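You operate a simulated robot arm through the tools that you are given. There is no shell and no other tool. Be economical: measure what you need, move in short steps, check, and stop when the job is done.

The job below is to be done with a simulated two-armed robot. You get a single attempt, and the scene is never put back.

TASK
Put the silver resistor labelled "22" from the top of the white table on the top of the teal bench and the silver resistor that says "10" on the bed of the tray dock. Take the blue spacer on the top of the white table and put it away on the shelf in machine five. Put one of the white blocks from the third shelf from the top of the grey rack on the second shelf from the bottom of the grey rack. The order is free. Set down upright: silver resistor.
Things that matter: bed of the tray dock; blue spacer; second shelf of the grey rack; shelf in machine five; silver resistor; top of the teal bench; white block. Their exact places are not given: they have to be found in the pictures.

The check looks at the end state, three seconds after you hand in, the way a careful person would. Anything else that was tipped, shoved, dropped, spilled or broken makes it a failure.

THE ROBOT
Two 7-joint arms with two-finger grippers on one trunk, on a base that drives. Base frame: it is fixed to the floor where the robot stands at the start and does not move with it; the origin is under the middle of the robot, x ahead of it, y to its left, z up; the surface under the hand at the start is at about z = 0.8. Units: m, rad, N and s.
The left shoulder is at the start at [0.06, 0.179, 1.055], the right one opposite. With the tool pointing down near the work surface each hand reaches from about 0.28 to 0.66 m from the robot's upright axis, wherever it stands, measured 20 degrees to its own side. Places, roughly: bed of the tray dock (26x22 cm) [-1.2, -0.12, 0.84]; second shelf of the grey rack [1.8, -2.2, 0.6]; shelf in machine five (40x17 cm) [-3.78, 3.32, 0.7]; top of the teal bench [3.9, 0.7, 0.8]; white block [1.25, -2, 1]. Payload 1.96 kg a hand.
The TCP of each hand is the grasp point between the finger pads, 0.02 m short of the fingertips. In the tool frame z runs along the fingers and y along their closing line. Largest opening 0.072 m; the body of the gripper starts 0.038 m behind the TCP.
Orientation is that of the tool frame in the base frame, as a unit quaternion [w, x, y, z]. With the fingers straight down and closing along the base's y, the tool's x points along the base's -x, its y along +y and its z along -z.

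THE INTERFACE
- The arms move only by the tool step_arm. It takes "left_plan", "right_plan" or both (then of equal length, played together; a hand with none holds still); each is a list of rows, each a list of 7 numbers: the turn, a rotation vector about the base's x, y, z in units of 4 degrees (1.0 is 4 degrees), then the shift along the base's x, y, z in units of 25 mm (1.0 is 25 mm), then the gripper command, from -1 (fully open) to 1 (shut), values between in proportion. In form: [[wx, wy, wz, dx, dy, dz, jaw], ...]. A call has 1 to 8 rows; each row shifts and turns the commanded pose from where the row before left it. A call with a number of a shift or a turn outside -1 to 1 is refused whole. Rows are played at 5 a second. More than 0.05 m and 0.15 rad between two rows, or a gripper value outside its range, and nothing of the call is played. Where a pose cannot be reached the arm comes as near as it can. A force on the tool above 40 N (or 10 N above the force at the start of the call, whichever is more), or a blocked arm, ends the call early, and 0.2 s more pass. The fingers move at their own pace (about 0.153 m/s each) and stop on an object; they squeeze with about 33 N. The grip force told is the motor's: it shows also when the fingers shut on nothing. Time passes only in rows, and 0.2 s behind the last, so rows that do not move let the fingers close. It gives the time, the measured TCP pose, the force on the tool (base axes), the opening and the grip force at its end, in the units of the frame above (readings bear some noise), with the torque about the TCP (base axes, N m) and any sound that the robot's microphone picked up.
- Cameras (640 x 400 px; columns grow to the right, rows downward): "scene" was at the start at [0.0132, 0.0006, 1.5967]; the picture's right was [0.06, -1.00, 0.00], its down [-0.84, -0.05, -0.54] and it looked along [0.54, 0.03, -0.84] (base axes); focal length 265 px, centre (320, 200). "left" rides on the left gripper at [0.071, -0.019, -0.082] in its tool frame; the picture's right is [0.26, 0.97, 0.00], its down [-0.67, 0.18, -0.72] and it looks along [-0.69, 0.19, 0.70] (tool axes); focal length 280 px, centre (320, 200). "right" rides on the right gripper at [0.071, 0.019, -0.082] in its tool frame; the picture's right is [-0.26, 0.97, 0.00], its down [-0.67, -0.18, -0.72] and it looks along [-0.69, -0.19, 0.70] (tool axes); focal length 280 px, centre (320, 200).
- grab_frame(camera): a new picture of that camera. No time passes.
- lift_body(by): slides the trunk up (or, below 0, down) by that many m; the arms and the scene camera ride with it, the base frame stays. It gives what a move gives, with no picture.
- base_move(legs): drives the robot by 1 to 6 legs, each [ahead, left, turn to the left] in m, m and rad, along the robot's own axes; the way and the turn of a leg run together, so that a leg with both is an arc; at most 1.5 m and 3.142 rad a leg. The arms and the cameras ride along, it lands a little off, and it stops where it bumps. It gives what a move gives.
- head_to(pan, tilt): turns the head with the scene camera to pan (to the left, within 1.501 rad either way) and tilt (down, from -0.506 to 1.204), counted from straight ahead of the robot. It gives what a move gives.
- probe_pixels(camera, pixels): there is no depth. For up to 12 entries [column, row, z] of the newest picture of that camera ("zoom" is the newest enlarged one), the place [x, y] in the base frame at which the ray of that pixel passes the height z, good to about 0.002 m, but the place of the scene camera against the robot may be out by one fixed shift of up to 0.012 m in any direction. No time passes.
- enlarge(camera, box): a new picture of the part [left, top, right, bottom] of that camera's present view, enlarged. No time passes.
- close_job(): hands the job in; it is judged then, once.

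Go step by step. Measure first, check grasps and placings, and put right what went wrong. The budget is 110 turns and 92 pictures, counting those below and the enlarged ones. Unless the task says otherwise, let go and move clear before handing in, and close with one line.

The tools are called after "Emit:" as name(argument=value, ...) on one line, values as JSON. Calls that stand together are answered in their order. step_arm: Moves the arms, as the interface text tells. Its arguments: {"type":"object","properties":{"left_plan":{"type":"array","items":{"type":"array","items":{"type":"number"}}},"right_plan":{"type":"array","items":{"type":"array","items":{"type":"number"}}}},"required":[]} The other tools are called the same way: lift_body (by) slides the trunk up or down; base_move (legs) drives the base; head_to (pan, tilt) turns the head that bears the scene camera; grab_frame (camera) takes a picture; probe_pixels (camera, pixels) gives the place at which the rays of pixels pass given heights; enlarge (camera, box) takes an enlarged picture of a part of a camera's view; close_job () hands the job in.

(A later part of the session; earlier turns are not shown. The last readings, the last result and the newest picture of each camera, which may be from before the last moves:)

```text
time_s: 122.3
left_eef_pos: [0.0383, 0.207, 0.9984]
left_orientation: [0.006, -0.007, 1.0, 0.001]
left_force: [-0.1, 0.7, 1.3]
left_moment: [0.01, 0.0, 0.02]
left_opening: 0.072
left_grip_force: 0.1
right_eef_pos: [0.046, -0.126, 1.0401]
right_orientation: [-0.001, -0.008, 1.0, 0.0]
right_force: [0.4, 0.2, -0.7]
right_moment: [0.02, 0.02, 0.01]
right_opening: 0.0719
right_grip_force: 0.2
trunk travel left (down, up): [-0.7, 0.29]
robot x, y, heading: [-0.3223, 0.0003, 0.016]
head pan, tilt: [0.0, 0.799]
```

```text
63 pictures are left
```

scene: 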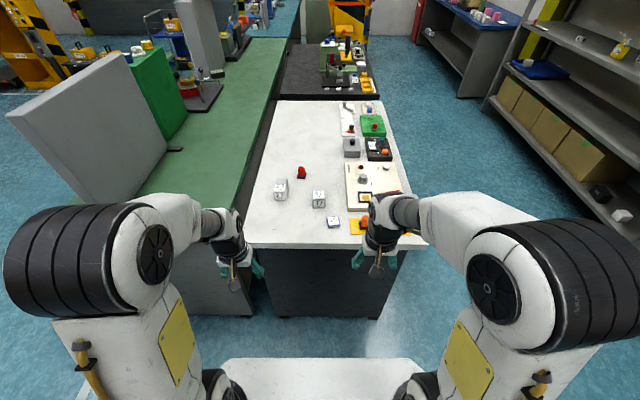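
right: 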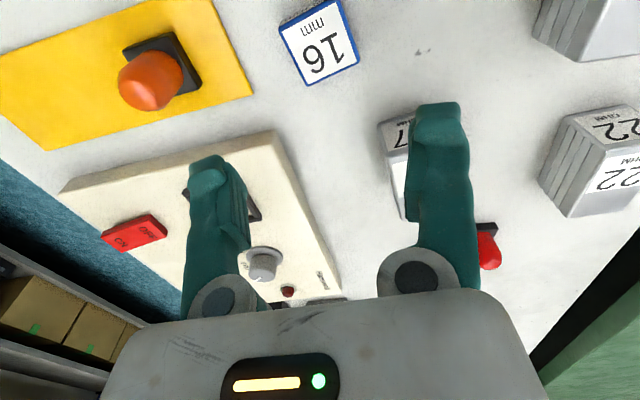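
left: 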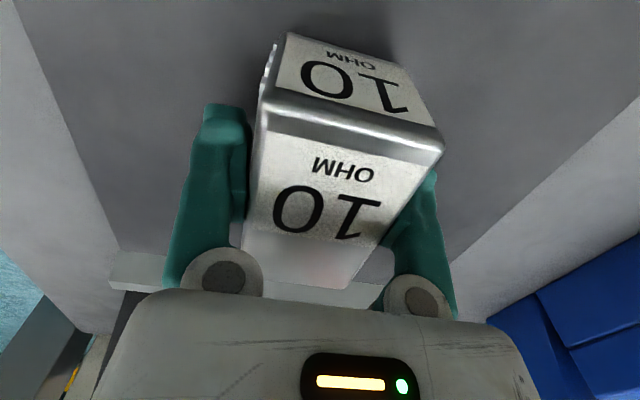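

Drive forward 0.3 m to the table, then position the right hand over the spacer.

Emit:
base_move(legs=[[0.31, 0, 0]])

Emit:
step_arm(right_plan=[[0, 0, 0.6, 0.1, 0.6, -0.8, -1], [0, 0, 0.6, 0.1, 0.6, -0.8, -1], [0, 0, 0.6, 0.1, 0.6, -0.8, -1], [0, 0, 0.6, 0.1, 0.6, -0.8, -1], [0, 0, 0.5, 0, 0.6, -0.8, -1], [0, 0, 0, 0, 0, 0, -1]])

Emit:
grab_frame(camera="right")

```text
time_s: 124.3
left_eef_pos: [0.3445, 0.2118, 0.999]
left_orientation: [0.005, -0.008, 1.0, 0.001]
left_force: [-0.2, 0.3, -0.1]
left_moment: [-0.01, 0.01, -0.01]
left_opening: 0.072
left_grip_force: 0.1
right_eef_pos: [0.3534, -0.1203, 1.0405]
right_orientation: [0.0, -0.009, 1.0, 0.001]
right_force: [0.3, -0.3, -0.2]
right_moment: [0.0, 0.01, 0.01]
right_opening: 0.0721
right_grip_force: 0.1
trunk travel left (down, up): [-0.7, 0.29]
robot x, y, heading: [-0.0158, 0.0055, 0.016]
head pan, tilt: [0.0, 0.799]
```

```text
time_s: 125.8
left_eef_pos: [0.345, 0.2123, 0.999]
left_orientation: [0.006, -0.009, 1.0, 0.001]
left_force: [-0.1, -0.1, -0.2]
left_moment: [0.04, 0.0, 0.02]
left_opening: 0.0722
left_grip_force: 0.0
right_eef_pos: [0.363, -0.0444, 0.9411]
right_orientation: [-0.001, -0.11, 0.994, 0.0]
right_force: [0.7, 0.1, -0.4]
right_moment: [0.02, -0.03, -0.01]
right_opening: 0.0719
right_grip_force: 0.1
trunk travel left (down, up): [-0.7, 0.29]
robot x, y, heading: [-0.018, 0.0055, 0.022]
head pan, tilt: [0.0, 0.799]
```

```text
62 pictures are left
```

right: 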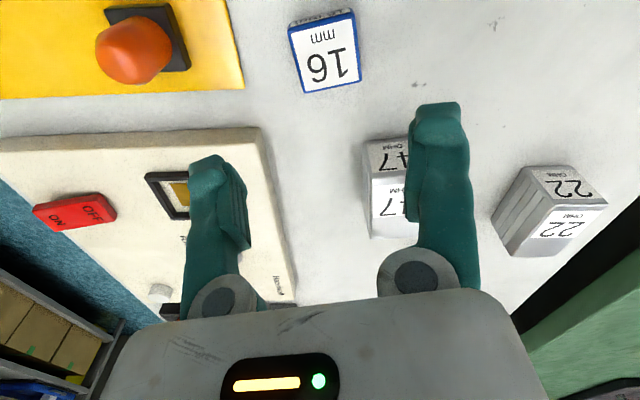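

Spacer corners at (289,27),(352,10),(361,82),(301,94). Probe at candidate heights.

Emit:
probe_pixels(camera="right", pixels=[[289, 27, 0.82], [352, 10, 0.82], [361, 82, 0.82], [301, 94, 0.82], [301, 94, 0.83], [361, 82, 0.83], [289, 27, 0.83], [352, 10, 0.83]])

Emit:
enlarge(camera="right", box=[270, 0, 390, 110])

```text
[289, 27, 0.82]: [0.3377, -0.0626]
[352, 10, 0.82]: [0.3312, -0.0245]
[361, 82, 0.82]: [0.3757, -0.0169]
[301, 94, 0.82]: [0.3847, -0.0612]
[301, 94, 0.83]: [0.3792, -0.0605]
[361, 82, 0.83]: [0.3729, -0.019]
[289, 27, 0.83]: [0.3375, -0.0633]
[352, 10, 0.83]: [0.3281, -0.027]
```

```text
3.64 times, centred on (330, 55) of right
```

zoom: 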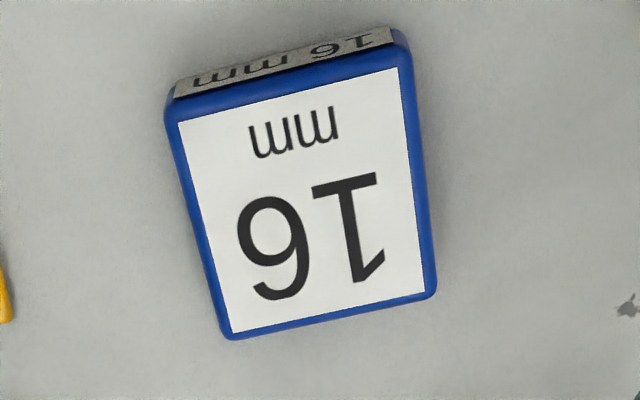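

Centre ≈(0.357,-0.041), yaw ≈0.19. Descend to z≈0.827.

Emit:
step_arm(right_plan=[[0, 0, -0.1, -0.06, 0.03, -0.9, -1], [0, 0, -0.1, -0.06, 0.03, -0.9, -1], [0, 0, -0.1, -0.06, 0.03, -0.9, -1], [0, 0, -0.1, -0.06, 0.03, -0.9, -1], [0, 0, 0, 0, 0, -0.7, -1], [0, 0, 0, 0, 0, -0.3, -1], [0, 0, 0, 0, 0, 0, -1]])

Emit:
grab_frame(camera="right")

```text
time_s: 127.3
left_eef_pos: [0.3441, 0.2132, 0.9986]
left_orientation: [0.005, -0.008, 1.0, 0.001]
left_force: [-0.3, 1.0, 0.0]
left_moment: [0.01, -0.01, 0.0]
left_opening: 0.0721
left_grip_force: 0.1
right_eef_pos: [0.3574, -0.0407, 0.8258]
right_orientation: [0.0, -0.097, 0.995, 0.0]
right_force: [0.6, 0.3, -0.3]
right_moment: [-0.03, -0.01, 0.0]
right_opening: 0.072
right_grip_force: 0.1
trunk travel left (down, up): [-0.7, 0.29]
robot x, y, heading: [-0.0185, 0.0051, 0.015]
head pan, tilt: [0.0, 0.799]
```

```text
60 pictures are left
```

right: 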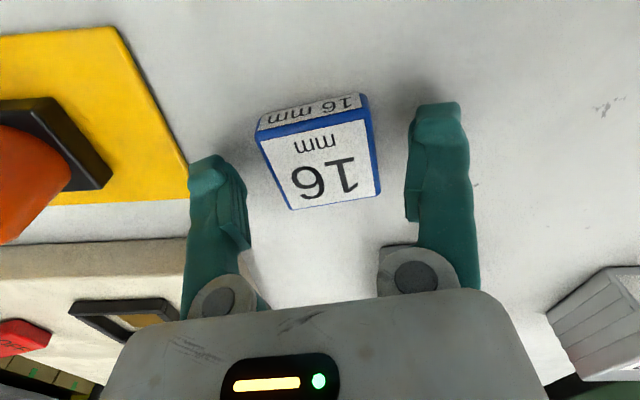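

Centred between the fingers; nudge 5 mm back and 2 mm down, then close and lift slightly.

Emit:
step_arm(right_plan=[[0, 0, 0, -0.2, 0, -0.08, -1], [0, 0, 0, 0, 0, 0, -1], [0, 0, 0, 0, 0, 0, 1], [0, 0, 0, 0, 0, 0, 1], [0, 0, 0, 0, 0, 0, 1], [0, 0, 0, 0, 0, 0.4, 1], [0, 0, 0, 0, 0, 1, 1], [0, 0, 0, 0, 0, 1, 1]])

Emit:
grab_frame(camera="right")

```text
time_s: 129.2
left_eef_pos: [0.3435, 0.2106, 0.9993]
left_orientation: [0.006, -0.008, 1.0, 0.001]
left_force: [-0.6, 1.0, 0.4]
left_moment: [0.0, 0.01, 0.01]
left_opening: 0.0721
left_grip_force: 0.0
right_eef_pos: [0.3528, -0.0435, 0.884]
right_orientation: [0.001, -0.096, 0.995, 0.0]
right_force: [0.7, 0.4, -1.5]
right_moment: [0.06, 0.02, -0.02]
right_opening: 0.0448
right_grip_force: 33.0
trunk travel left (down, up): [-0.7, 0.29]
robot x, y, heading: [-0.0158, 0.0066, 0.02]
head pan, tilt: [0.0, 0.799]
```

```text
59 pictures are left
```

right: 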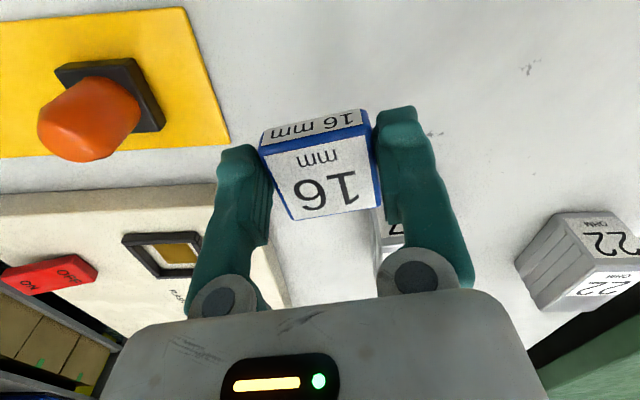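

Spacer held (45 mm). Lift, straighten, and drive toward machine five.

Emit:
step_arm(right_plan=[[0, 0, -0.55, 0, -0.6, 1, 1], [0, 0, -0.55, 0, -0.6, 1, 1], [0, 0, -0.55, 0, -0.6, 1, 1], [0, 0, -0.55, 0, -0.6, 1, 1], [0, 0, -0.55, 0, -0.6, 1, 1]])

Emit:
base_move(legs=[[-0.33, 0, 0], [0, 1.3, 0], [0, 0.38, 0], [0, 0, 3.11], [1.5, 0, 0], [1.5, 0, 0]])

```text
time_s: 130.3
left_eef_pos: [0.3427, 0.2123, 0.9988]
left_orientation: [0.006, -0.009, 1.0, 0.001]
left_force: [0.8, 0.2, -0.4]
left_moment: [-0.01, 0.0, 0.01]
left_opening: 0.0719
left_grip_force: 0.1
right_eef_pos: [0.3502, -0.1194, 1.0096]
right_orientation: [0.0, -0.001, 1.0, 0.0]
right_force: [-0.5, -0.5, -0.9]
right_moment: [0.02, 0.03, 0.02]
right_opening: 0.0451
right_grip_force: 32.8
trunk travel left (down, up): [-0.7, 0.29]
robot x, y, heading: [-0.0144, 0.0072, 0.023]
head pan, tilt: [0.0, 0.799]
```

```text
time_s: 162.1
left_eef_pos: [-3.7308, 1.5712, 0.9983]
left_orientation: [0.001, 1.0, -0.018, -0.006]
left_force: [-0.7, -0.2, 0.1]
left_moment: [0.01, 0.01, -0.02]
left_opening: 0.072
left_grip_force: 0.1
right_eef_pos: [-3.7203, 1.9003, 1.0089]
right_orientation: [0.0, 1.0, -0.025, 0.0]
right_force: [-0.5, 0.0, -2.2]
right_moment: [-0.01, -0.03, -0.02]
right_opening: 0.0448
right_grip_force: 33.2
trunk travel left (down, up): [-0.7, 0.29]
robot x, y, heading: [-3.3609, 1.7572, 3.106]
head pan, tilt: [0.0, 0.799]
```

Continue to (-3.99, ~2.45) facing +y, then look at the shelf.

Emit:
base_move(legs=[[0.63, 0, 0], [0, 0, -1.535], [0.65, 0, 0]])

Emit:
head_to(pan=-0.2, tilt=0.65)

Emit:
grab_frame(camera="scene")

```text
time_s: 172.6
left_eef_pos: [-4.1884, 2.7918, 0.9983]
left_orientation: [-0.004, 0.707, -0.707, -0.004]
left_force: [1.0, 0.1, 0.8]
left_moment: [-0.02, 0.02, 0.01]
left_opening: 0.0722
left_grip_force: 0.0
right_eef_pos: [-3.8573, 2.7936, 1.0099]
right_orientation: [0.0, -0.701, 0.713, 0.0]
right_force: [-0.7, -0.3, -1.5]
right_moment: [-0.02, 0.01, 0.0]
right_opening: 0.045
right_grip_force: 33.4
trunk travel left (down, up): [-0.7, 0.29]
robot x, y, heading: [-3.9891, 2.4314, 1.575]
head pan, tilt: [0.0, 0.799]
```

```text
time_s: 173.3
left_eef_pos: [-4.1882, 2.7923, 0.998]
left_orientation: [0.004, -0.707, 0.707, 0.004]
left_force: [0.0, -0.2, -0.8]
left_moment: [0.02, 0.0, 0.0]
left_opening: 0.0718
left_grip_force: 0.0
right_eef_pos: [-3.8585, 2.7925, 1.0095]
right_orientation: [0.001, -0.701, 0.713, 0.0]
right_force: [0.0, 0.8, -0.7]
right_moment: [-0.07, 0.01, 0.05]
right_opening: 0.0452
right_grip_force: 33.3
trunk travel left (down, up): [-0.7, 0.29]
robot x, y, heading: [-3.9876, 2.4276, 1.565]
head pan, tilt: [-0.201, 0.649]
```

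```text
58 pictures are left
```

scene: 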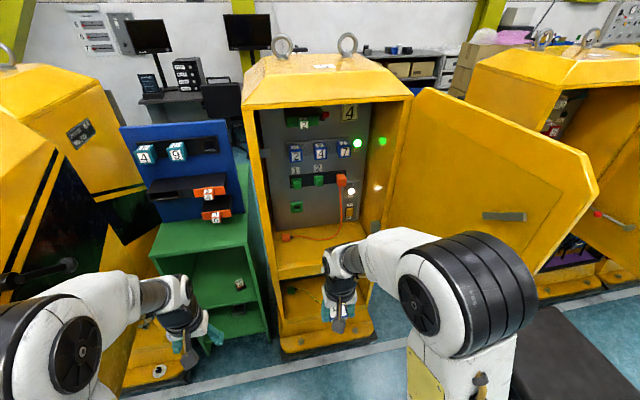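

The compartment is visible ahead; enlarge its shelf and measure the wire and the free space, and the door's edge.

Emit:
enlarge(camera="scene", box=[240, 180, 420, 300])

Emit:
probe_pixels(camera="scene", pixels=[[277, 279, 0.7], [275, 238, 0.7], [375, 240, 0.7], [287, 238, 0.71], [535, 277, 0.5], [598, 185, 1.0], [385, 232, 0.8], [330, 255, 0.7]])

Emit:
grab_frame(camera="right")

```text
3.33 times, centred on (330, 240) of scene
```

zoom: 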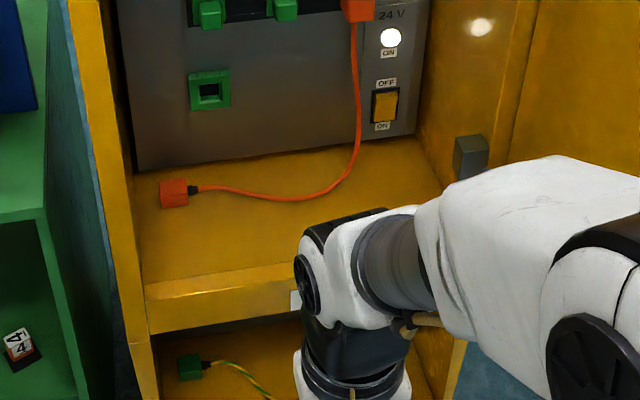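

```text
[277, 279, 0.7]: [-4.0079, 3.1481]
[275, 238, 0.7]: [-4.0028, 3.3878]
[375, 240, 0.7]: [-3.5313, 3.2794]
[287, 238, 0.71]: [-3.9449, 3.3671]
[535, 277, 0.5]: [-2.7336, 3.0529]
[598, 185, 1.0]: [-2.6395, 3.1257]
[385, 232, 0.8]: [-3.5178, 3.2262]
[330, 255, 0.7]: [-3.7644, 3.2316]
```

```text
56 pictures are left
```

right: 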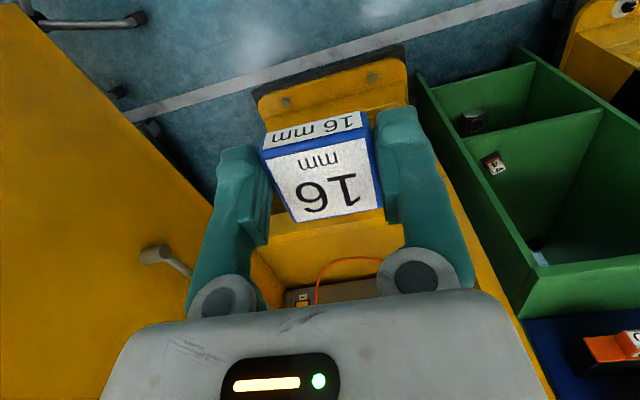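

Free area on the shelf between the front rim and the wire at about zoom (215,235). Probe it, and pull the left hand back/up so that it clears the green/blue unit.

Emit:
probe_pixels(camera="scene", pixels=[[305, 240, 0.7], [305, 250, 0.7], [310, 262, 0.7], [310, 262, 0.72], [285, 272, 0.7]])

Emit:
step_arm(left_plan=[[0, 0, 0, 0, -0.4, 1, -1], [0, 0, 0, 0, -0.4, 1, -1], [0, 0, 0, 0, -0.4, 1, -1], [0, 0, 0, 0, -0.4, 1, -1], [0, 0, 0, 0, -0.4, 1, -1], [0, 0, 0, 0, -0.4, 1, -1]])

Emit:
grab_frame(camera="left")

```text
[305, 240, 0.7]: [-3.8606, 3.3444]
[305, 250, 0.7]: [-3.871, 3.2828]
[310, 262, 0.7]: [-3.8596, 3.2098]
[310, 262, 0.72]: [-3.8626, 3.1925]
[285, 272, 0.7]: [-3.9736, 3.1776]
```

```text
time_s: 174.7
left_eef_pos: [-4.1879, 2.7535, 1.091]
left_orientation: [-0.003, 0.707, -0.707, -0.005]
left_force: [0.3, 0.1, 0.1]
left_moment: [0.03, -0.03, -0.01]
left_opening: 0.0723
left_grip_force: 0.0
left hand out of reach, approached as far as the arm can: row 4, 5, 6
right_eef_pos: [-3.8591, 2.7931, 1.0099]
right_orientation: [0.0, -0.701, 0.713, 0.001]
right_force: [0.4, -0.3, -0.3]
right_moment: [-0.01, 0.01, 0.01]
right_opening: 0.0446
right_grip_force: 32.7
trunk travel left (down, up): [-0.7, 0.29]
robot x, y, heading: [-3.9888, 2.4296, 1.57]
head pan, tilt: [-0.201, 0.649]
```

```text
55 pictures are left
```

left: 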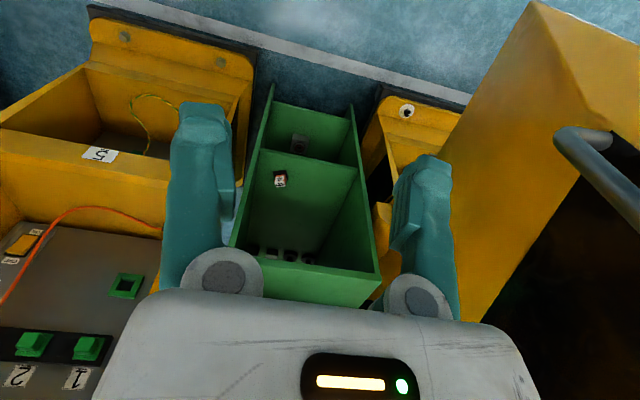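

The neighbouring doors leave a narrow lane for the elbows. Look left and right to measure both doors against the arms.

Emit:
head_to(pan=0.7, tilt=0.6)

Emit:
grab_frame(camera="scene")

Emit:
head_to(pan=-0.8, tilt=0.6)

Emit:
grab_frame(camera="scene")

```text
time_s: 175.9
left_eef_pos: [-4.1883, 2.7547, 1.0904]
left_orientation: [0.004, -0.707, 0.707, 0.005]
left_force: [1.0, -0.4, 0.5]
left_moment: [-0.03, 0.03, -0.02]
left_opening: 0.0719
left_grip_force: 0.1
right_eef_pos: [-3.858, 2.7923, 1.0091]
right_orientation: [-0.001, -0.701, 0.713, -0.001]
right_force: [0.1, 0.7, -1.8]
right_moment: [-0.01, 0.0, -0.01]
right_opening: 0.0448
right_grip_force: 32.6
trunk travel left (down, up): [-0.7, 0.29]
robot x, y, heading: [-3.9905, 2.4296, 1.567]
head pan, tilt: [0.7, 0.6]
```

```text
54 pictures are left
```

scene: 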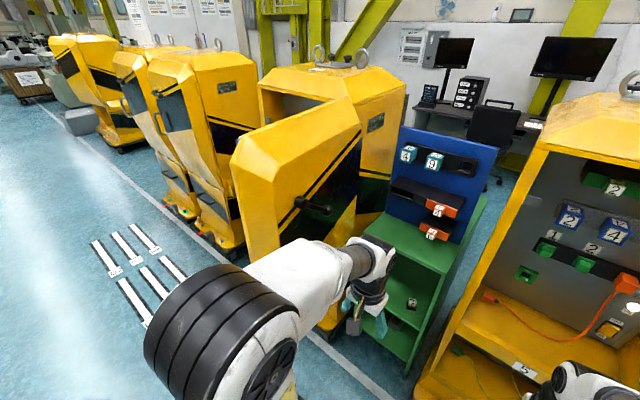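

```text
time_s: 177.5
left_eef_pos: [-4.1891, 2.7539, 1.0899]
left_orientation: [0.004, -0.707, 0.707, 0.005]
left_force: [0.0, -0.3, 0.2]
left_moment: [0.01, 0.02, 0.0]
left_opening: 0.0719
left_grip_force: 0.1
right_eef_pos: [-3.8586, 2.7924, 1.0088]
right_orientation: [-0.001, -0.701, 0.713, 0.0]
right_force: [-0.1, 0.4, -1.1]
right_moment: [-0.03, 0.01, -0.04]
right_opening: 0.0447
right_grip_force: 33.1
trunk travel left (down, up): [-0.7, 0.29]
robot x, y, heading: [-3.99, 2.4276, 1.574]
head pan, tilt: [-0.799, 0.6]
```

```text
53 pictures are left
```

scene: 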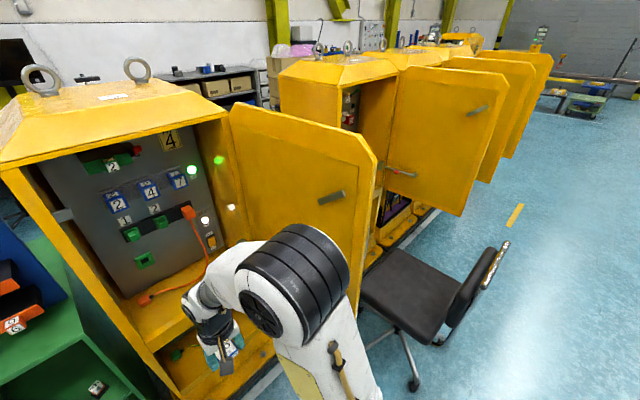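

Lane between the doors is x≈-4.40…-3.45; the elbows fit if I centre at x≈-3.94. Lower the trunk 0.1, shift right 0.05 and go forward 0.25.

Emit:
lift_body(by=-0.1)

Emit:
base_move(legs=[[0, -0.05, 0], [0.25, 0, 0]])

Emit:
head_to(pan=-0.1, tilt=0.9)

Emit:
grab_frame(camera="scene")

Emit:
grab_frame(camera="right")

```text
time_s: 178.8
left_eef_pos: [-4.1886, 2.753, 0.99]
left_orientation: [-0.004, 0.707, -0.707, -0.005]
left_force: [-0.1, 0.7, -0.3]
left_moment: [-0.01, 0.02, 0.03]
left_opening: 0.0719
left_grip_force: 0.0
right_eef_pos: [-3.8589, 2.7923, 0.9086]
right_orientation: [0.0, -0.701, 0.714, 0.001]
right_force: [1.0, -0.6, -1.1]
right_moment: [-0.02, -0.02, 0.04]
right_opening: 0.0449
right_grip_force: 33.0
trunk travel left (down, up): [-0.6, 0.39]
robot x, y, heading: [-3.9901, 2.4298, 1.573]
head pan, tilt: [-0.799, 0.6]
```

```text
time_s: 181.2
left_eef_pos: [-4.1398, 3.0032, 0.9905]
left_orientation: [-0.003, 0.709, -0.706, -0.005]
left_force: [-0.7, 0.1, 0.6]
left_moment: [0.0, 0.02, 0.04]
left_opening: 0.0719
left_grip_force: 0.1
right_eef_pos: [-3.8095, 3.0428, 0.9082]
right_orientation: [0.0, -0.703, 0.712, 0.0]
right_force: [0.6, 1.1, -1.0]
right_moment: [-0.05, 0.01, -0.01]
right_opening: 0.0449
right_grip_force: 33.0
trunk travel left (down, up): [-0.6, 0.39]
robot x, y, heading: [-3.9377, 2.6813, 1.578]
head pan, tilt: [-0.799, 0.6]
```

```text
time_s: 182.2
left_eef_pos: [-4.14, 3.0032, 0.9913]
left_orientation: [-0.003, 0.708, -0.706, -0.005]
left_force: [0.8, 0.0, -0.3]
left_moment: [-0.01, 0.01, -0.01]
left_opening: 0.0722
left_grip_force: 0.0
right_eef_pos: [-3.8093, 3.042, 0.9096]
right_orientation: [0.001, -0.703, 0.711, 0.0]
right_force: [0.2, 0.2, -0.5]
right_moment: [0.0, 0.02, -0.04]
right_opening: 0.0448
right_grip_force: 32.7
trunk travel left (down, up): [-0.6, 0.39]
robot x, y, heading: [-3.9402, 2.6786, 1.576]
head pan, tilt: [-0.099, 0.901]
```

```text
52 pictures are left
```

scene: 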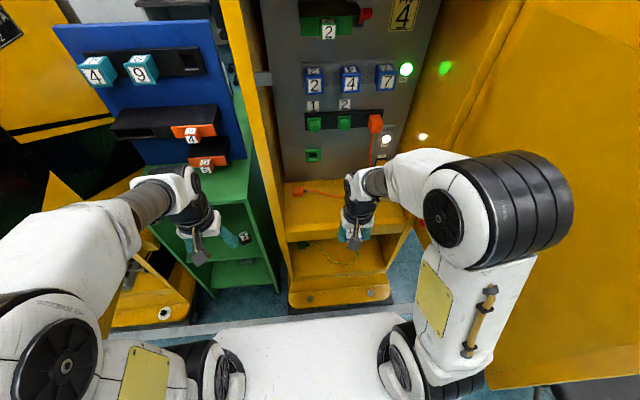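

```text
51 pictures are left
```

right: 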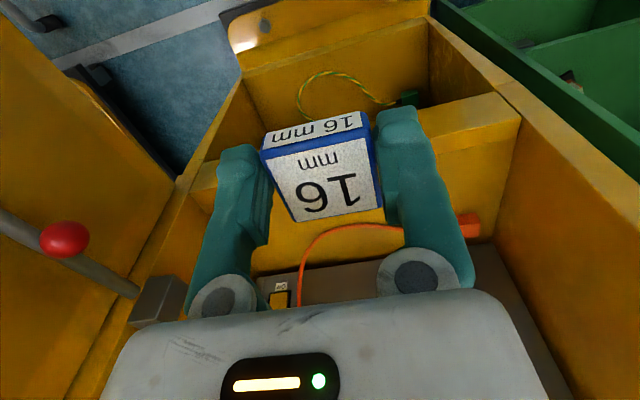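

Right-wrist view now shows rim, wire and shelf. Probe them at z=0.7.

Emit:
probe_pixels(camera="right", pixels=[[345, 227, 0.7], [320, 238, 0.7], [302, 265, 0.7], [470, 225, 0.7], [515, 100, 0.7], [515, 140, 0.7], [200, 190, 0.7], [260, 275, 0.7], [200, 165, 0.7]])

Emit:
enlarge(camera="right", box=[160, 60, 540, 310])

```text
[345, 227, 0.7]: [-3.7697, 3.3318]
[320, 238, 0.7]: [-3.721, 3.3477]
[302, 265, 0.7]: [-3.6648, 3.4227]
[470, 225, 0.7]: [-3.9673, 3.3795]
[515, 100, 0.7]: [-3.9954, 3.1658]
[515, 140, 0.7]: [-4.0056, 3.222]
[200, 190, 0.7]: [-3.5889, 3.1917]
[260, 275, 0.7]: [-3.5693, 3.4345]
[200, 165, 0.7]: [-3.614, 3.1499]
```

```text
1.60 times, centred on (350, 185) of right
```

zoom: 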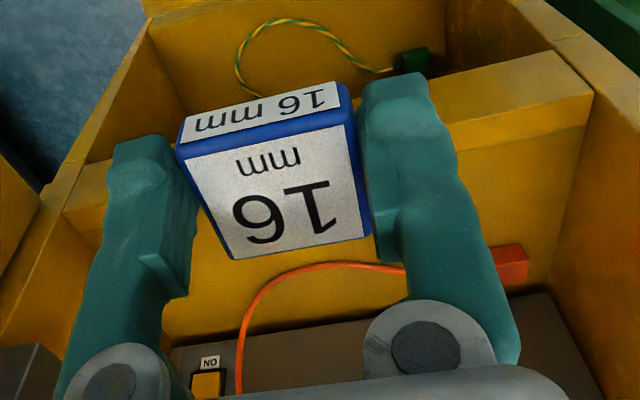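

Free spot: y 3.24–3.32, target (-3.80,3.275). Extend in.

Emit:
step_arm(right_plan=[[0, 0, 0, 0.05, 1, -0.4, 1], [0, 0, 0, 0.05, 1, -0.4, 1], [0, 0, 0, 0.05, 1, -0.4, 1], [0, 0, 0, 0.05, 1, -0.4, 1], [0, 0, 0, 0.05, 1, -0.4, 1], [0, 0, 0, 0.05, 1, -0.4, 1], [0, 0, 0, 0.05, 1, -0.4, 1], [0, 0, 0, 0.05, 1, -0.4, 1]])

Emit:
step_arm(right_plan=[[0, 0, 0, 0, 0.65, -0.4, 1], [0, 0, 0, 0, 0.65, -0.4, 1], [0, 0, 0, 0, 0, -0.9, 1], [0, 0, 0, 0, 0, -0.9, 1], [0, 0, 0, 0, 0, 0, 1]])

Emit:
grab_frame(camera="right")

```text
time_s: 184.1
left_eef_pos: [-4.1394, 3.0036, 0.9916]
left_orientation: [-0.003, 0.708, -0.706, -0.005]
left_force: [-0.4, -0.2, -0.2]
left_moment: [-0.04, 0.0, -0.01]
left_opening: 0.0721
left_grip_force: 0.1
right_eef_pos: [-3.7988, 3.244, 0.8293]
right_orientation: [-0.001, -0.703, 0.711, 0.0]
right_force: [0.2, 0.4, -0.6]
right_moment: [-0.01, -0.02, -0.03]
right_opening: 0.0448
right_grip_force: 33.2
trunk travel left (down, up): [-0.6, 0.39]
robot x, y, heading: [-3.9417, 2.6806, 1.573]
head pan, tilt: [-0.099, 0.901]
```

```text
time_s: 185.2
left_eef_pos: [-4.1407, 3.0032, 0.9907]
left_orientation: [-0.004, 0.709, -0.705, -0.005]
left_force: [0.3, -0.1, 0.8]
left_moment: [-0.01, 0.01, -0.03]
left_opening: 0.0718
left_grip_force: 0.0
right_eef_pos: [-3.7998, 3.2667, 0.7687]
right_orientation: [0.001, -0.703, 0.711, 0.0]
right_force: [-0.1, -1.1, -1.4]
right_moment: [-0.01, 0.01, 0.01]
right_opening: 0.0447
right_grip_force: 32.6
right hand out of reach, approached as far as the arm can: row 2
trunk travel left (down, up): [-0.6, 0.39]
robot x, y, heading: [-3.9417, 2.6799, 1.576]
head pan, tilt: [-0.099, 0.901]
```

```text
49 pictures are left
```

right: 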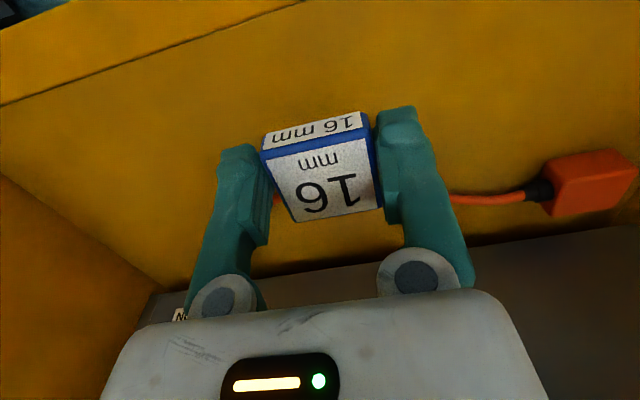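

Spacer is over the shelf behind the front edge. Lower carefully.

Emit:
step_arm(right_plan=[[0, 0, 0, 0, 0.1, -0.7, 1], [0, 0, 0, 0, 0.1, -0.5, 1], [0, 0, 0, 0, 0, -0.2, 1], [0, 0, 0, 0, 0, -0.1, 1], [0, 0, 0, 0, 0, -0.06, 1], [0, 0, 0, 0, 0, -0.06, 1], [0, 0, 0, 0, 0, 0, 1]])

Emit:
probe_pixels(camera="right", pixels=[[300, 2, 0.7], [150, 50, 0.7], [480, 199, 0.7]])

Emit:
grab_frame(camera="right")

```text
time_s: 186.8
left_eef_pos: [-4.1401, 3.0031, 0.9907]
left_orientation: [-0.004, 0.708, -0.706, -0.005]
left_force: [-1.0, 0.5, -0.5]
left_moment: [-0.03, -0.01, -0.01]
left_opening: 0.072
left_grip_force: 0.1
right_eef_pos: [-3.8, 3.2719, 0.7287]
right_orientation: [0.0, -0.703, 0.711, 0.0]
right_force: [0.3, 0.4, 0.3]
right_moment: [0.01, -0.01, 0.01]
right_opening: 0.0448
right_grip_force: 33.3
trunk travel left (down, up): [-0.6, 0.39]
robot x, y, heading: [-3.94, 2.6785, 1.575]
head pan, tilt: [-0.099, 0.901]
```

```text
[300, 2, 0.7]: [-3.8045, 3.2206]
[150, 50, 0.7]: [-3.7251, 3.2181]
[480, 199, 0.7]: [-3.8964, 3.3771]
```

```text
48 pictures are left
```

right: 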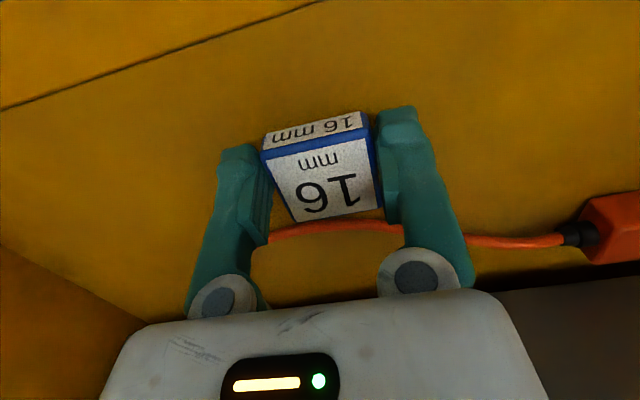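

Emit:
step_arm(right_plan=[[0, 0, 0, 0, 0, -0.06, 1], [0, 0, 0, 0, 0, -0.06, 1], [0, 0, 0, 0, 0, -0.06, 1], [0, 0, 0, 0, 0, 0, 1]])

```text
time_s: 187.8
left_eef_pos: [-4.1395, 3.0022, 0.991]
left_orientation: [-0.004, 0.708, -0.706, -0.004]
left_force: [0.3, 0.1, -0.8]
left_moment: [-0.01, 0.03, 0.02]
left_opening: 0.072
left_grip_force: 0.0
right_eef_pos: [-3.801, 3.2733, 0.7247]
right_orientation: [0.0, -0.703, 0.711, 0.0]
right_force: [0.0, 0.1, -1.1]
right_moment: [-0.02, -0.03, 0.0]
right_opening: 0.0449
right_grip_force: 32.6
trunk travel left (down, up): [-0.6, 0.39]
robot x, y, heading: [-3.9366, 2.6806, 1.58]
head pan, tilt: [-0.099, 0.901]
```

Emit:
step_arm(right_plan=[[0, 0, 0, 0, 0, -0.04, 1], [0, 0, 0, 0, 0, -0.04, 1], [0, 0, 0, 0, 0, -0.04, 1], [0, 0, 0, 0, 0, -0.04, 1], [0, 0, 0, 0, 0, 0, 1]])

```text
time_s: 189.1
left_eef_pos: [-4.1392, 3.0016, 0.9917]
left_orientation: [-0.004, 0.708, -0.706, -0.006]
left_force: [-0.8, -0.3, -1.1]
left_moment: [0.03, -0.01, -0.01]
left_opening: 0.0721
left_grip_force: 0.1
right_eef_pos: [-3.8001, 3.2725, 0.7236]
right_orientation: [0.001, -0.703, 0.711, 0.002]
right_force: [0.9, 3.1, 19.7]
right_moment: [-0.09, 0.02, 0.0]
right_opening: 0.0448
right_grip_force: 33.3
trunk travel left (down, up): [-0.6, 0.39]
robot x, y, heading: [-3.9379, 2.677, 1.571]
head pan, tilt: [-0.099, 0.901]
```

Contact (20 N). Release and rise, then withdraw.

Emit:
step_arm(right_plan=[[0, 0, 0, 0, 0, 0.03, 1], [0, 0, 0, 0, 0, 0, 0.5], [0, 0, 0, 0, 0, 0, -1], [0, 0, 0, 0, 0, 0, -1], [0, 0, 0, 0, 0, 0.5, -1], [0, 0, 0, 0, 0, 1, -1], [0, 0, 0, 0, -0.2, 1, -1], [0, 0, 0, 0, -0.5, 1, -1]])

Emit:
step_arm(right_plan=[[0, 0, 0, 0, -1, 0.5, -1], [0, 0, 0, 0, -1, 0.5, -1], [0, 0, 0, 0, -1, 0.5, -1], [0, 0, 0, 0, -1, 0.5, -1], [0, 0, 0, 0, -1, 0, -1], [0, 0, 0, 0, -1, 0, -1], [0, 0, 0, 0, -1, 0, -1], [0, 0, 0, 0, -1, 0, -1]])

Emit:
enlarge(camera="right", box=[120, 40, 560, 320])

Emit:
grab_frame(camera="scene")

```text
time_s: 190.8
left_eef_pos: [-4.1405, 3.0026, 0.9893]
left_orientation: [-0.003, 0.708, -0.706, -0.005]
left_force: [0.6, -0.2, 0.4]
left_moment: [0.0, 0.02, 0.01]
left_opening: 0.0718
left_grip_force: 0.0
right_eef_pos: [-3.8002, 3.2524, 0.8089]
right_orientation: [0.0, -0.703, 0.711, 0.0]
right_force: [-0.9, 0.2, 0.0]
right_moment: [-0.04, -0.01, -0.02]
right_opening: 0.072
right_grip_force: 0.1
trunk travel left (down, up): [-0.6, 0.39]
robot x, y, heading: [-3.9391, 2.6788, 1.574]
head pan, tilt: [-0.099, 0.901]
```

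```text
time_s: 192.7
left_eef_pos: [-4.1402, 3.0029, 0.9906]
left_orientation: [-0.003, 0.708, -0.706, -0.005]
left_force: [-0.3, -0.2, 0.4]
left_moment: [0.05, 0.03, 0.0]
left_opening: 0.0721
left_grip_force: 0.1
right_eef_pos: [-3.7989, 3.0547, 0.859]
right_orientation: [0.0, -0.703, 0.712, -0.001]
right_force: [0.4, 0.4, 0.3]
right_moment: [0.0, 0.0, -0.01]
right_opening: 0.0719
right_grip_force: 0.1
trunk travel left (down, up): [-0.6, 0.39]
robot x, y, heading: [-3.9363, 2.6767, 1.58]
head pan, tilt: [-0.099, 0.901]
```

```text
1.43 times, centred on (340, 180) of right
```

zoom: 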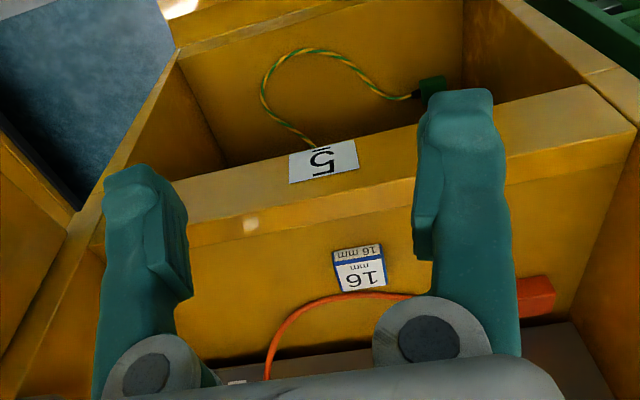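

```text
46 pictures are left
```

scene: 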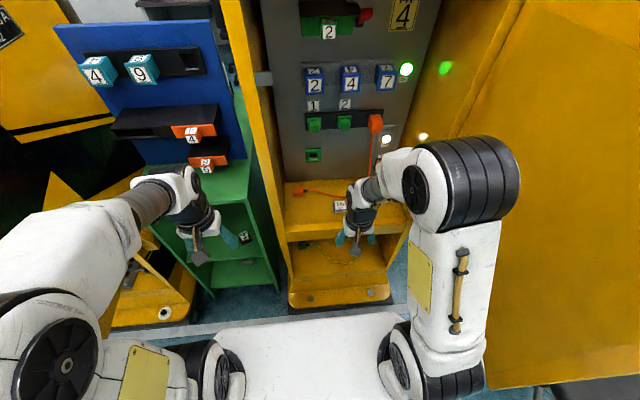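

Spacer lies flat on machine five's shelf. Back out and return to the white table for the 22.

Emit:
base_move(legs=[[-0.95, 0, 0], [0, 0, -1.578], [1.5, 0, 0], [1.5, 0, 0], [0.59, 0, 0]])

Emit:
lift_body(by=0.1)

```text
time_s: 218.2
left_eef_pos: [-0.0534, 1.9623, 0.9904]
left_orientation: [0.007, 0.003, 1.0, 0.0]
left_force: [0.1, -0.3, -0.6]
left_moment: [0.0, -0.01, 0.01]
left_opening: 0.0718
left_grip_force: 0.0
right_eef_pos: [-0.0037, 1.6195, 0.8582]
right_orientation: [0.0, 0.01, 1.0, -0.001]
right_force: [-0.8, 0.0, 0.9]
right_moment: [0.01, 0.02, 0.02]
right_opening: 0.0721
right_grip_force: 0.0
trunk travel left (down, up): [-0.6, 0.39]
robot x, y, heading: [-0.38, 1.7623, -0.007]
head pan, tilt: [-0.099, 0.901]
```

```text
time_s: 219.5
left_eef_pos: [-0.0538, 1.9613, 1.0915]
left_orientation: [0.006, 0.002, 1.0, 0.001]
left_force: [0.4, -0.1, -0.1]
left_moment: [0.02, 0.0, -0.01]
left_opening: 0.0718
left_grip_force: 0.1
right_eef_pos: [-0.0037, 1.6201, 0.9577]
right_orientation: [0.0, 0.011, 1.0, 0.001]
right_force: [0.2, 0.3, -0.2]
right_moment: [-0.03, -0.03, 0.01]
right_opening: 0.072
right_grip_force: 0.0
trunk travel left (down, up): [-0.7, 0.29]
robot x, y, heading: [-0.3797, 1.7662, 0.001]
head pan, tilt: [-0.099, 0.901]
```

Emit:
base_move(legs=[[0, -1.0, 0], [0, -0.765, 0], [0.37, 0, 0]])

Emit:
grab_frame(camera="left")

Emit:
head_to(pan=-0.4, tilt=0.3)

Emit:
grab_frame(camera="scene")

```text
time_s: 230.4
left_eef_pos: [0.3318, 0.2018, 1.0913]
left_orientation: [0.007, -0.003, 1.0, 0.0]
left_force: [-0.3, -0.3, -0.1]
left_moment: [-0.04, 0.03, -0.01]
left_opening: 0.0718
left_grip_force: 0.0
right_eef_pos: [0.3864, -0.1397, 0.9585]
right_orientation: [0.0, 0.004, 1.0, -0.001]
right_force: [0.1, 0.3, 1.0]
right_moment: [-0.01, 0.01, -0.01]
right_opening: 0.0722
right_grip_force: 0.0
trunk travel left (down, up): [-0.7, 0.29]
robot x, y, heading: [0.0098, -0.0033, 0.004]
head pan, tilt: [-0.099, 0.901]
```

```text
45 pictures are left
```

left: 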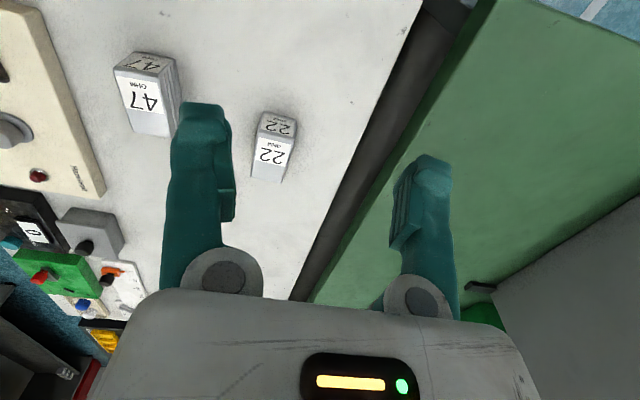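

```text
time_s: 231.4
left_eef_pos: [0.3302, 0.1994, 1.0901]
left_orientation: [0.006, -0.004, 1.0, 0.001]
left_force: [-0.5, 0.3, 0.0]
left_moment: [0.04, 0.0, -0.03]
left_opening: 0.0718
left_grip_force: 0.0
right_eef_pos: [0.386, -0.1399, 0.9578]
right_orientation: [0.0, 0.004, 1.0, 0.0]
right_force: [-0.3, -0.5, -0.6]
right_moment: [-0.05, -0.01, 0.02]
right_opening: 0.072
right_grip_force: 0.0
trunk travel left (down, up): [-0.7, 0.29]
robot x, y, heading: [0.0066, -0.0022, 0.007]
head pan, tilt: [-0.4, 0.3]
```

```text
44 pictures are left
```

scene: 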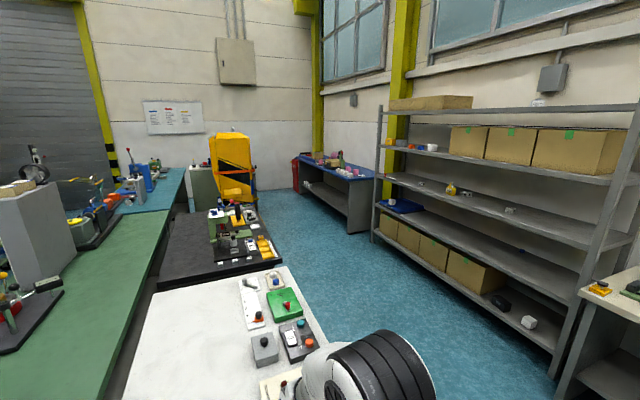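

22 visible at (273,145) of the left view. Probe its top corners at z 0.852.

Emit:
probe_pixels(camera="left", pixels=[[256, 134, 0.852], [296, 140, 0.852], [250, 177, 0.852], [282, 184, 0.852]])

Emit:
enlarge(camera="left", box=[220, 90, 340, 200])

```text
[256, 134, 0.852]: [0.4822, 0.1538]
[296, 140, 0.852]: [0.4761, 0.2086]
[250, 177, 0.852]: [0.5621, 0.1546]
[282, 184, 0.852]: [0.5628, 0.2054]
```

```text
3.64 times, centred on (280, 145) of left
```

zoom: 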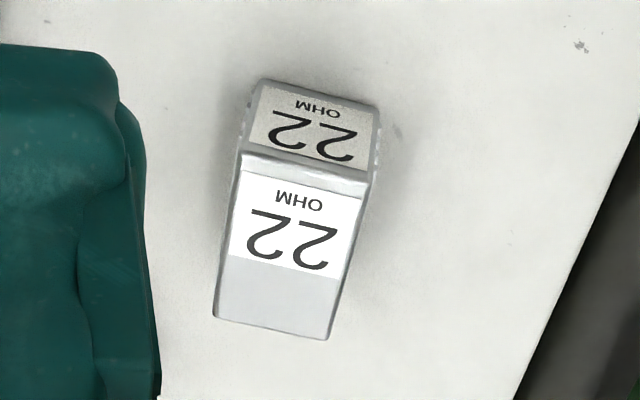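

22 centre ≈(0.521,0.181), yaw ≈0. Move above it.

Emit:
step_arm(left_plan=[[0, 0, 0, 0.95, -0.09, -0.7, -1], [0, 0, 0, 0.95, -0.09, -0.7, -1], [0, 0, 0, 0.95, -0.09, -0.7, -1], [0, 0, 0, 0.95, -0.09, -0.7, -1], [0, 0, 0, 0.95, -0.09, -0.7, -1], [0, 0, 0, 0.95, -0.09, -0.7, -1], [0, 0, 0, 0.95, -0.09, -0.7, -1], [0, 0, 0, 0.95, -0.09, -0.7, -1]])

Emit:
grab_frame(camera="left")

```text
time_s: 233.2
left_eef_pos: [0.5219, 0.1815, 0.9494]
left_orientation: [0.005, -0.004, 1.0, 0.001]
left_force: [0.2, -0.3, 0.8]
left_moment: [0.02, -0.02, 0.04]
left_opening: 0.072
left_grip_force: 0.1
right_eef_pos: [0.3866, -0.1394, 0.9565]
right_orientation: [0.0, 0.004, 1.0, 0.001]
right_force: [-0.9, 0.7, -0.2]
right_moment: [0.0, 0.01, -0.01]
right_opening: 0.072
right_grip_force: 0.0
trunk travel left (down, up): [-0.7, 0.29]
robot x, y, heading: [0.0072, -0.0021, 0.011]
head pan, tilt: [-0.4, 0.3]
```

```text
42 pictures are left
```

left: 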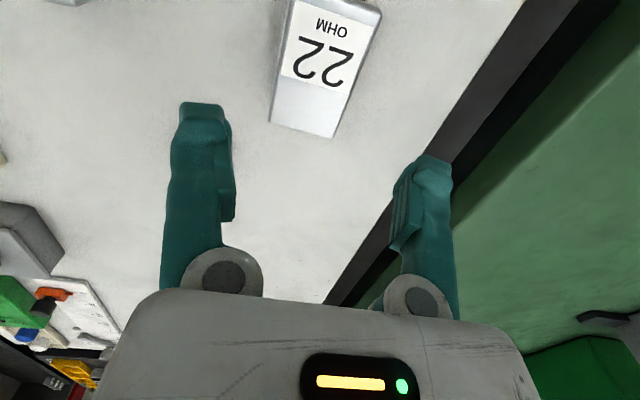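

Emit:
probe_pixels(camera="left", pixels=[[269, 120, 0.852], [332, 137, 0.852], [290, 5, 0.852], [381, 15, 0.852], [275, 85, 0.852], [352, 85, 0.852]])

```text
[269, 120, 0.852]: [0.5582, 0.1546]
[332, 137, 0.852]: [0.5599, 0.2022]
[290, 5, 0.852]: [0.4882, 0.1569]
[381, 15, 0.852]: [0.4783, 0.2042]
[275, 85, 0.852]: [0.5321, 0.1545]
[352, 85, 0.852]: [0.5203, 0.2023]
```

Aligned (centre ≈(0.519,0.179)). Descend and grasp.

Emit:
step_arm(left_plan=[[0, 0, -0.2, -0.05, -0.05, -0.95, -1], [0, 0, -0.2, -0.05, -0.05, -0.95, -1], [0, 0, 0, 0, 0, -0.95, -1], [0, 0, 0, 0, 0, -0.95, -1], [0, 0, 0, 0, 0, -0.8, -1], [0, 0, 0, 0, 0, 0, -1]])

Emit:
grab_frame(camera="left")

```text
time_s: 234.6
left_eef_pos: [0.5201, 0.18, 0.8352]
left_orientation: [0.006, 0.011, 1.0, 0.001]
left_force: [-0.9, 0.5, -0.2]
left_moment: [0.02, -0.02, 0.02]
left_opening: 0.0723
left_grip_force: 0.1
right_eef_pos: [0.3852, -0.1402, 0.9584]
right_orientation: [0.0, 0.004, 1.0, 0.001]
right_force: [0.4, 0.1, -0.4]
right_moment: [0.0, -0.02, -0.02]
right_opening: 0.0721
right_grip_force: 0.0
trunk travel left (down, up): [-0.7, 0.29]
robot x, y, heading: [0.0058, 0.0027, 0.009]
head pan, tilt: [-0.4, 0.3]
```

```text
41 pictures are left
```

left: 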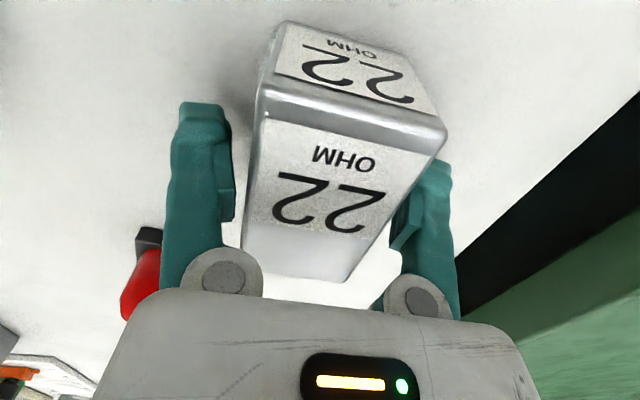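

Well centred. Close and lift.

Emit:
step_arm(left_plan=[[0, 0, 0, 0, 0, 0, 1], [0, 0, 0, 0, 0, 0, 1], [0, 0, 0, 0, 0, 0, 1], [0, 0, 0, 0, 0, 0.4, 1], [0, 0, 0, 0, 0, 0.8, 1], [0, 0, 0, -0.5, 0, 1, 1], [0, 0, 0, -0.8, 0, 1, 1], [0, 0, 0, -1, 0.1, 1, 1]])

Emit:
step_arm(left_plan=[[0, 0, 0, -1, 0, 1, 1], [0, 0, 0, -1, 0, 1, 1], [0, 0, 0, -1, 0, 0.3, 1], [0, 0, 0, -1, 0, 0, 1], [0, 0, 0, 0, 0, 0, 1]], right_plan=[[0, 0, 0, -0.3, 0, 1, -1], [0, 0, 0, -0.3, 0, 1, -1], [0, 0, 0, -0.3, 0, 0, -1], [0, 0, 0, 0, 0, 0, -1], [0, 0, 0, 0, 0, 0, -1]])

Emit:
grab_frame(camera="left")

Emit:
probe_pixels(camera="scene", pixels=[[165, 190, 0.8], [140, 208, 0.8], [262, 210, 0.0], [330, 340, 0.0], [300, 190, 0.0], [373, 240, 0.0], [545, 372, 0.0], [185, 170, 0.8], [215, 205, 0.0], [290, 262, 0.8]])

```text
time_s: 236.4
left_eef_pos: [0.4612, 0.1823, 0.9384]
left_orientation: [0.006, 0.011, 1.0, 0.0]
left_force: [-1.1, -0.3, -3.4]
left_moment: [0.01, -0.02, -0.03]
left_opening: 0.0562
left_grip_force: 33.4
right_eef_pos: [0.3848, -0.1416, 0.9594]
right_orientation: [0.0, 0.005, 1.0, 0.0]
right_force: [-0.6, 0.3, -0.2]
right_moment: [0.03, -0.01, 0.02]
right_opening: 0.072
right_grip_force: 0.0
trunk travel left (down, up): [-0.7, 0.29]
robot x, y, heading: [0.0059, -0.0036, 0.007]
head pan, tilt: [-0.4, 0.3]
```

```text
time_s: 237.6
left_eef_pos: [0.3628, 0.1825, 0.997]
left_orientation: [0.006, 0.011, 1.0, 0.001]
left_force: [0.3, 0.7, -2.2]
left_moment: [0.0, 0.0, 0.01]
left_opening: 0.0562
left_grip_force: 32.6
right_eef_pos: [0.3647, -0.1407, 1.0081]
right_orientation: [-0.001, 0.005, 1.0, 0.0]
right_force: [0.0, 0.9, 0.0]
right_moment: [-0.01, -0.02, 0.02]
right_opening: 0.0719
right_grip_force: 0.0
trunk travel left (down, up): [-0.7, 0.29]
robot x, y, heading: [0.0058, -0.0013, 0.008]
head pan, tilt: [-0.4, 0.3]
```

```text
40 pictures are left
```

left: 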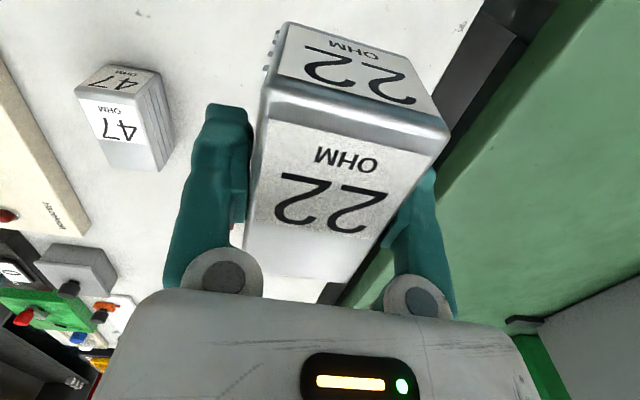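

```text
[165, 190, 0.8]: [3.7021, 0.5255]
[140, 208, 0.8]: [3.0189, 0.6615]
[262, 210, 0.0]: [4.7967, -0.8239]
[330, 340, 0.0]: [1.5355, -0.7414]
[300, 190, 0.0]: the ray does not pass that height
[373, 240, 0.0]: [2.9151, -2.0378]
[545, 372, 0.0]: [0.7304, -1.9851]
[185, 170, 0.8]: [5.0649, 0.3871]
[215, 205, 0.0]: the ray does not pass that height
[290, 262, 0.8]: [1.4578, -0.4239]
```

22 held. Back out, strafe to the aisle (y≈-1.05), and drive forward to x≈2.1, then look at the teal bench.

Emit:
base_move(legs=[[-0.36, 0, 0], [0, -1.05, 0], [1.5, 0, 0], [1.0, 0, 0]])

Emit:
head_to(pan=0.5, tilt=0.45)

Emit:
grab_frame(camera="scene")

```text
time_s: 256.9
left_eef_pos: [2.5441, -0.8729, 0.9967]
left_orientation: [0.006, 0.017, 1.0, 0.001]
left_force: [0.7, 0.0, -2.9]
left_moment: [0.02, 0.0, 0.04]
left_opening: 0.0549
left_grip_force: 32.4
right_eef_pos: [2.5392, -1.1958, 1.0072]
right_orientation: [0.0, 0.012, 1.0, 0.0]
right_force: [0.6, 0.3, -0.4]
right_moment: [0.0, 0.01, 0.05]
right_opening: 0.072
right_grip_force: 0.0
trunk travel left (down, up): [-0.7, 0.29]
robot x, y, heading: [2.1833, -1.0502, -0.011]
head pan, tilt: [-0.4, 0.3]
```

```text
time_s: 258.1
left_eef_pos: [2.5443, -0.8736, 0.9975]
left_orientation: [0.006, 0.017, 1.0, 0.001]
left_force: [0.3, -0.6, -3.0]
left_moment: [0.0, 0.01, 0.0]
left_opening: 0.0546
left_grip_force: 33.3
right_eef_pos: [2.54, -1.1934, 1.0083]
right_orientation: [0.0, 0.012, 1.0, -0.001]
right_force: [0.2, 0.1, 0.2]
right_moment: [0.01, -0.03, 0.01]
right_opening: 0.0719
right_grip_force: 0.0
trunk travel left (down, up): [-0.7, 0.29]
robot x, y, heading: [2.1888, -1.05, -0.007]
head pan, tilt: [0.499, 0.45]
```

```text
39 pictures are left
```

scene: 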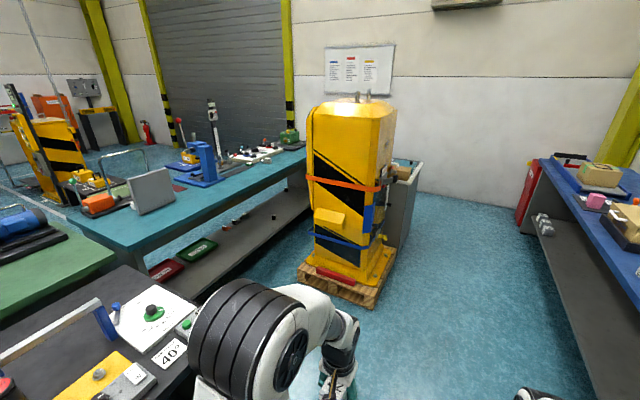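

Teal bench top spans (75–305,150–258) with free area along its front; a palleted yellow machine stands to its right. Probe.

Emit:
probe_pixels(camera="scene", pixels=[[150, 257, 0.8], [305, 160, 0.8], [75, 222, 0.8], [210, 215, 0.8], [250, 185, 0.8], [295, 270, 0.0], [375, 308, 0.0], [395, 265, 0.0], [200, 372, 0.8], [165, 285, 0.8], [240, 285, 0.2], [225, 180, 0.8]])

Emit:
enlarge(camera="scene", box=[60, 100, 420, 320])

```text
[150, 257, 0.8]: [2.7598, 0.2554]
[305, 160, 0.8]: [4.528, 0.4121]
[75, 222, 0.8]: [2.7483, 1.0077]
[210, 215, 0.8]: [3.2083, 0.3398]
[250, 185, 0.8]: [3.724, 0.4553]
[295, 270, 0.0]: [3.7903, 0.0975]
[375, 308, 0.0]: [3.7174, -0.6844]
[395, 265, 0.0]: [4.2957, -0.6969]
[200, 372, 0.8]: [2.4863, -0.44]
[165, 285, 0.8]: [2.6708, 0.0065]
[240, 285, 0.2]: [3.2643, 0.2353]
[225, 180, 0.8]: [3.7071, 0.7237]
```

```text
1.78 times, centred on (240, 210) of scene
```

zoom: 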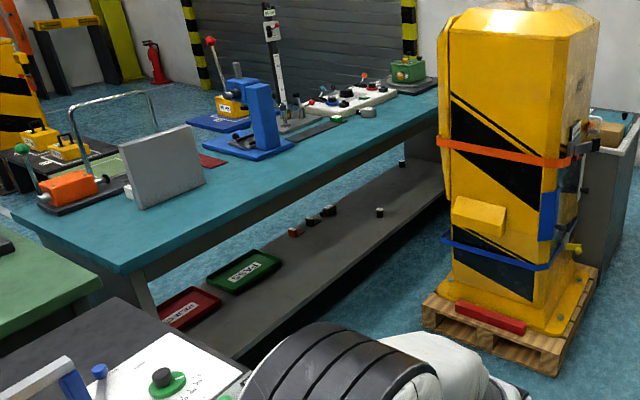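

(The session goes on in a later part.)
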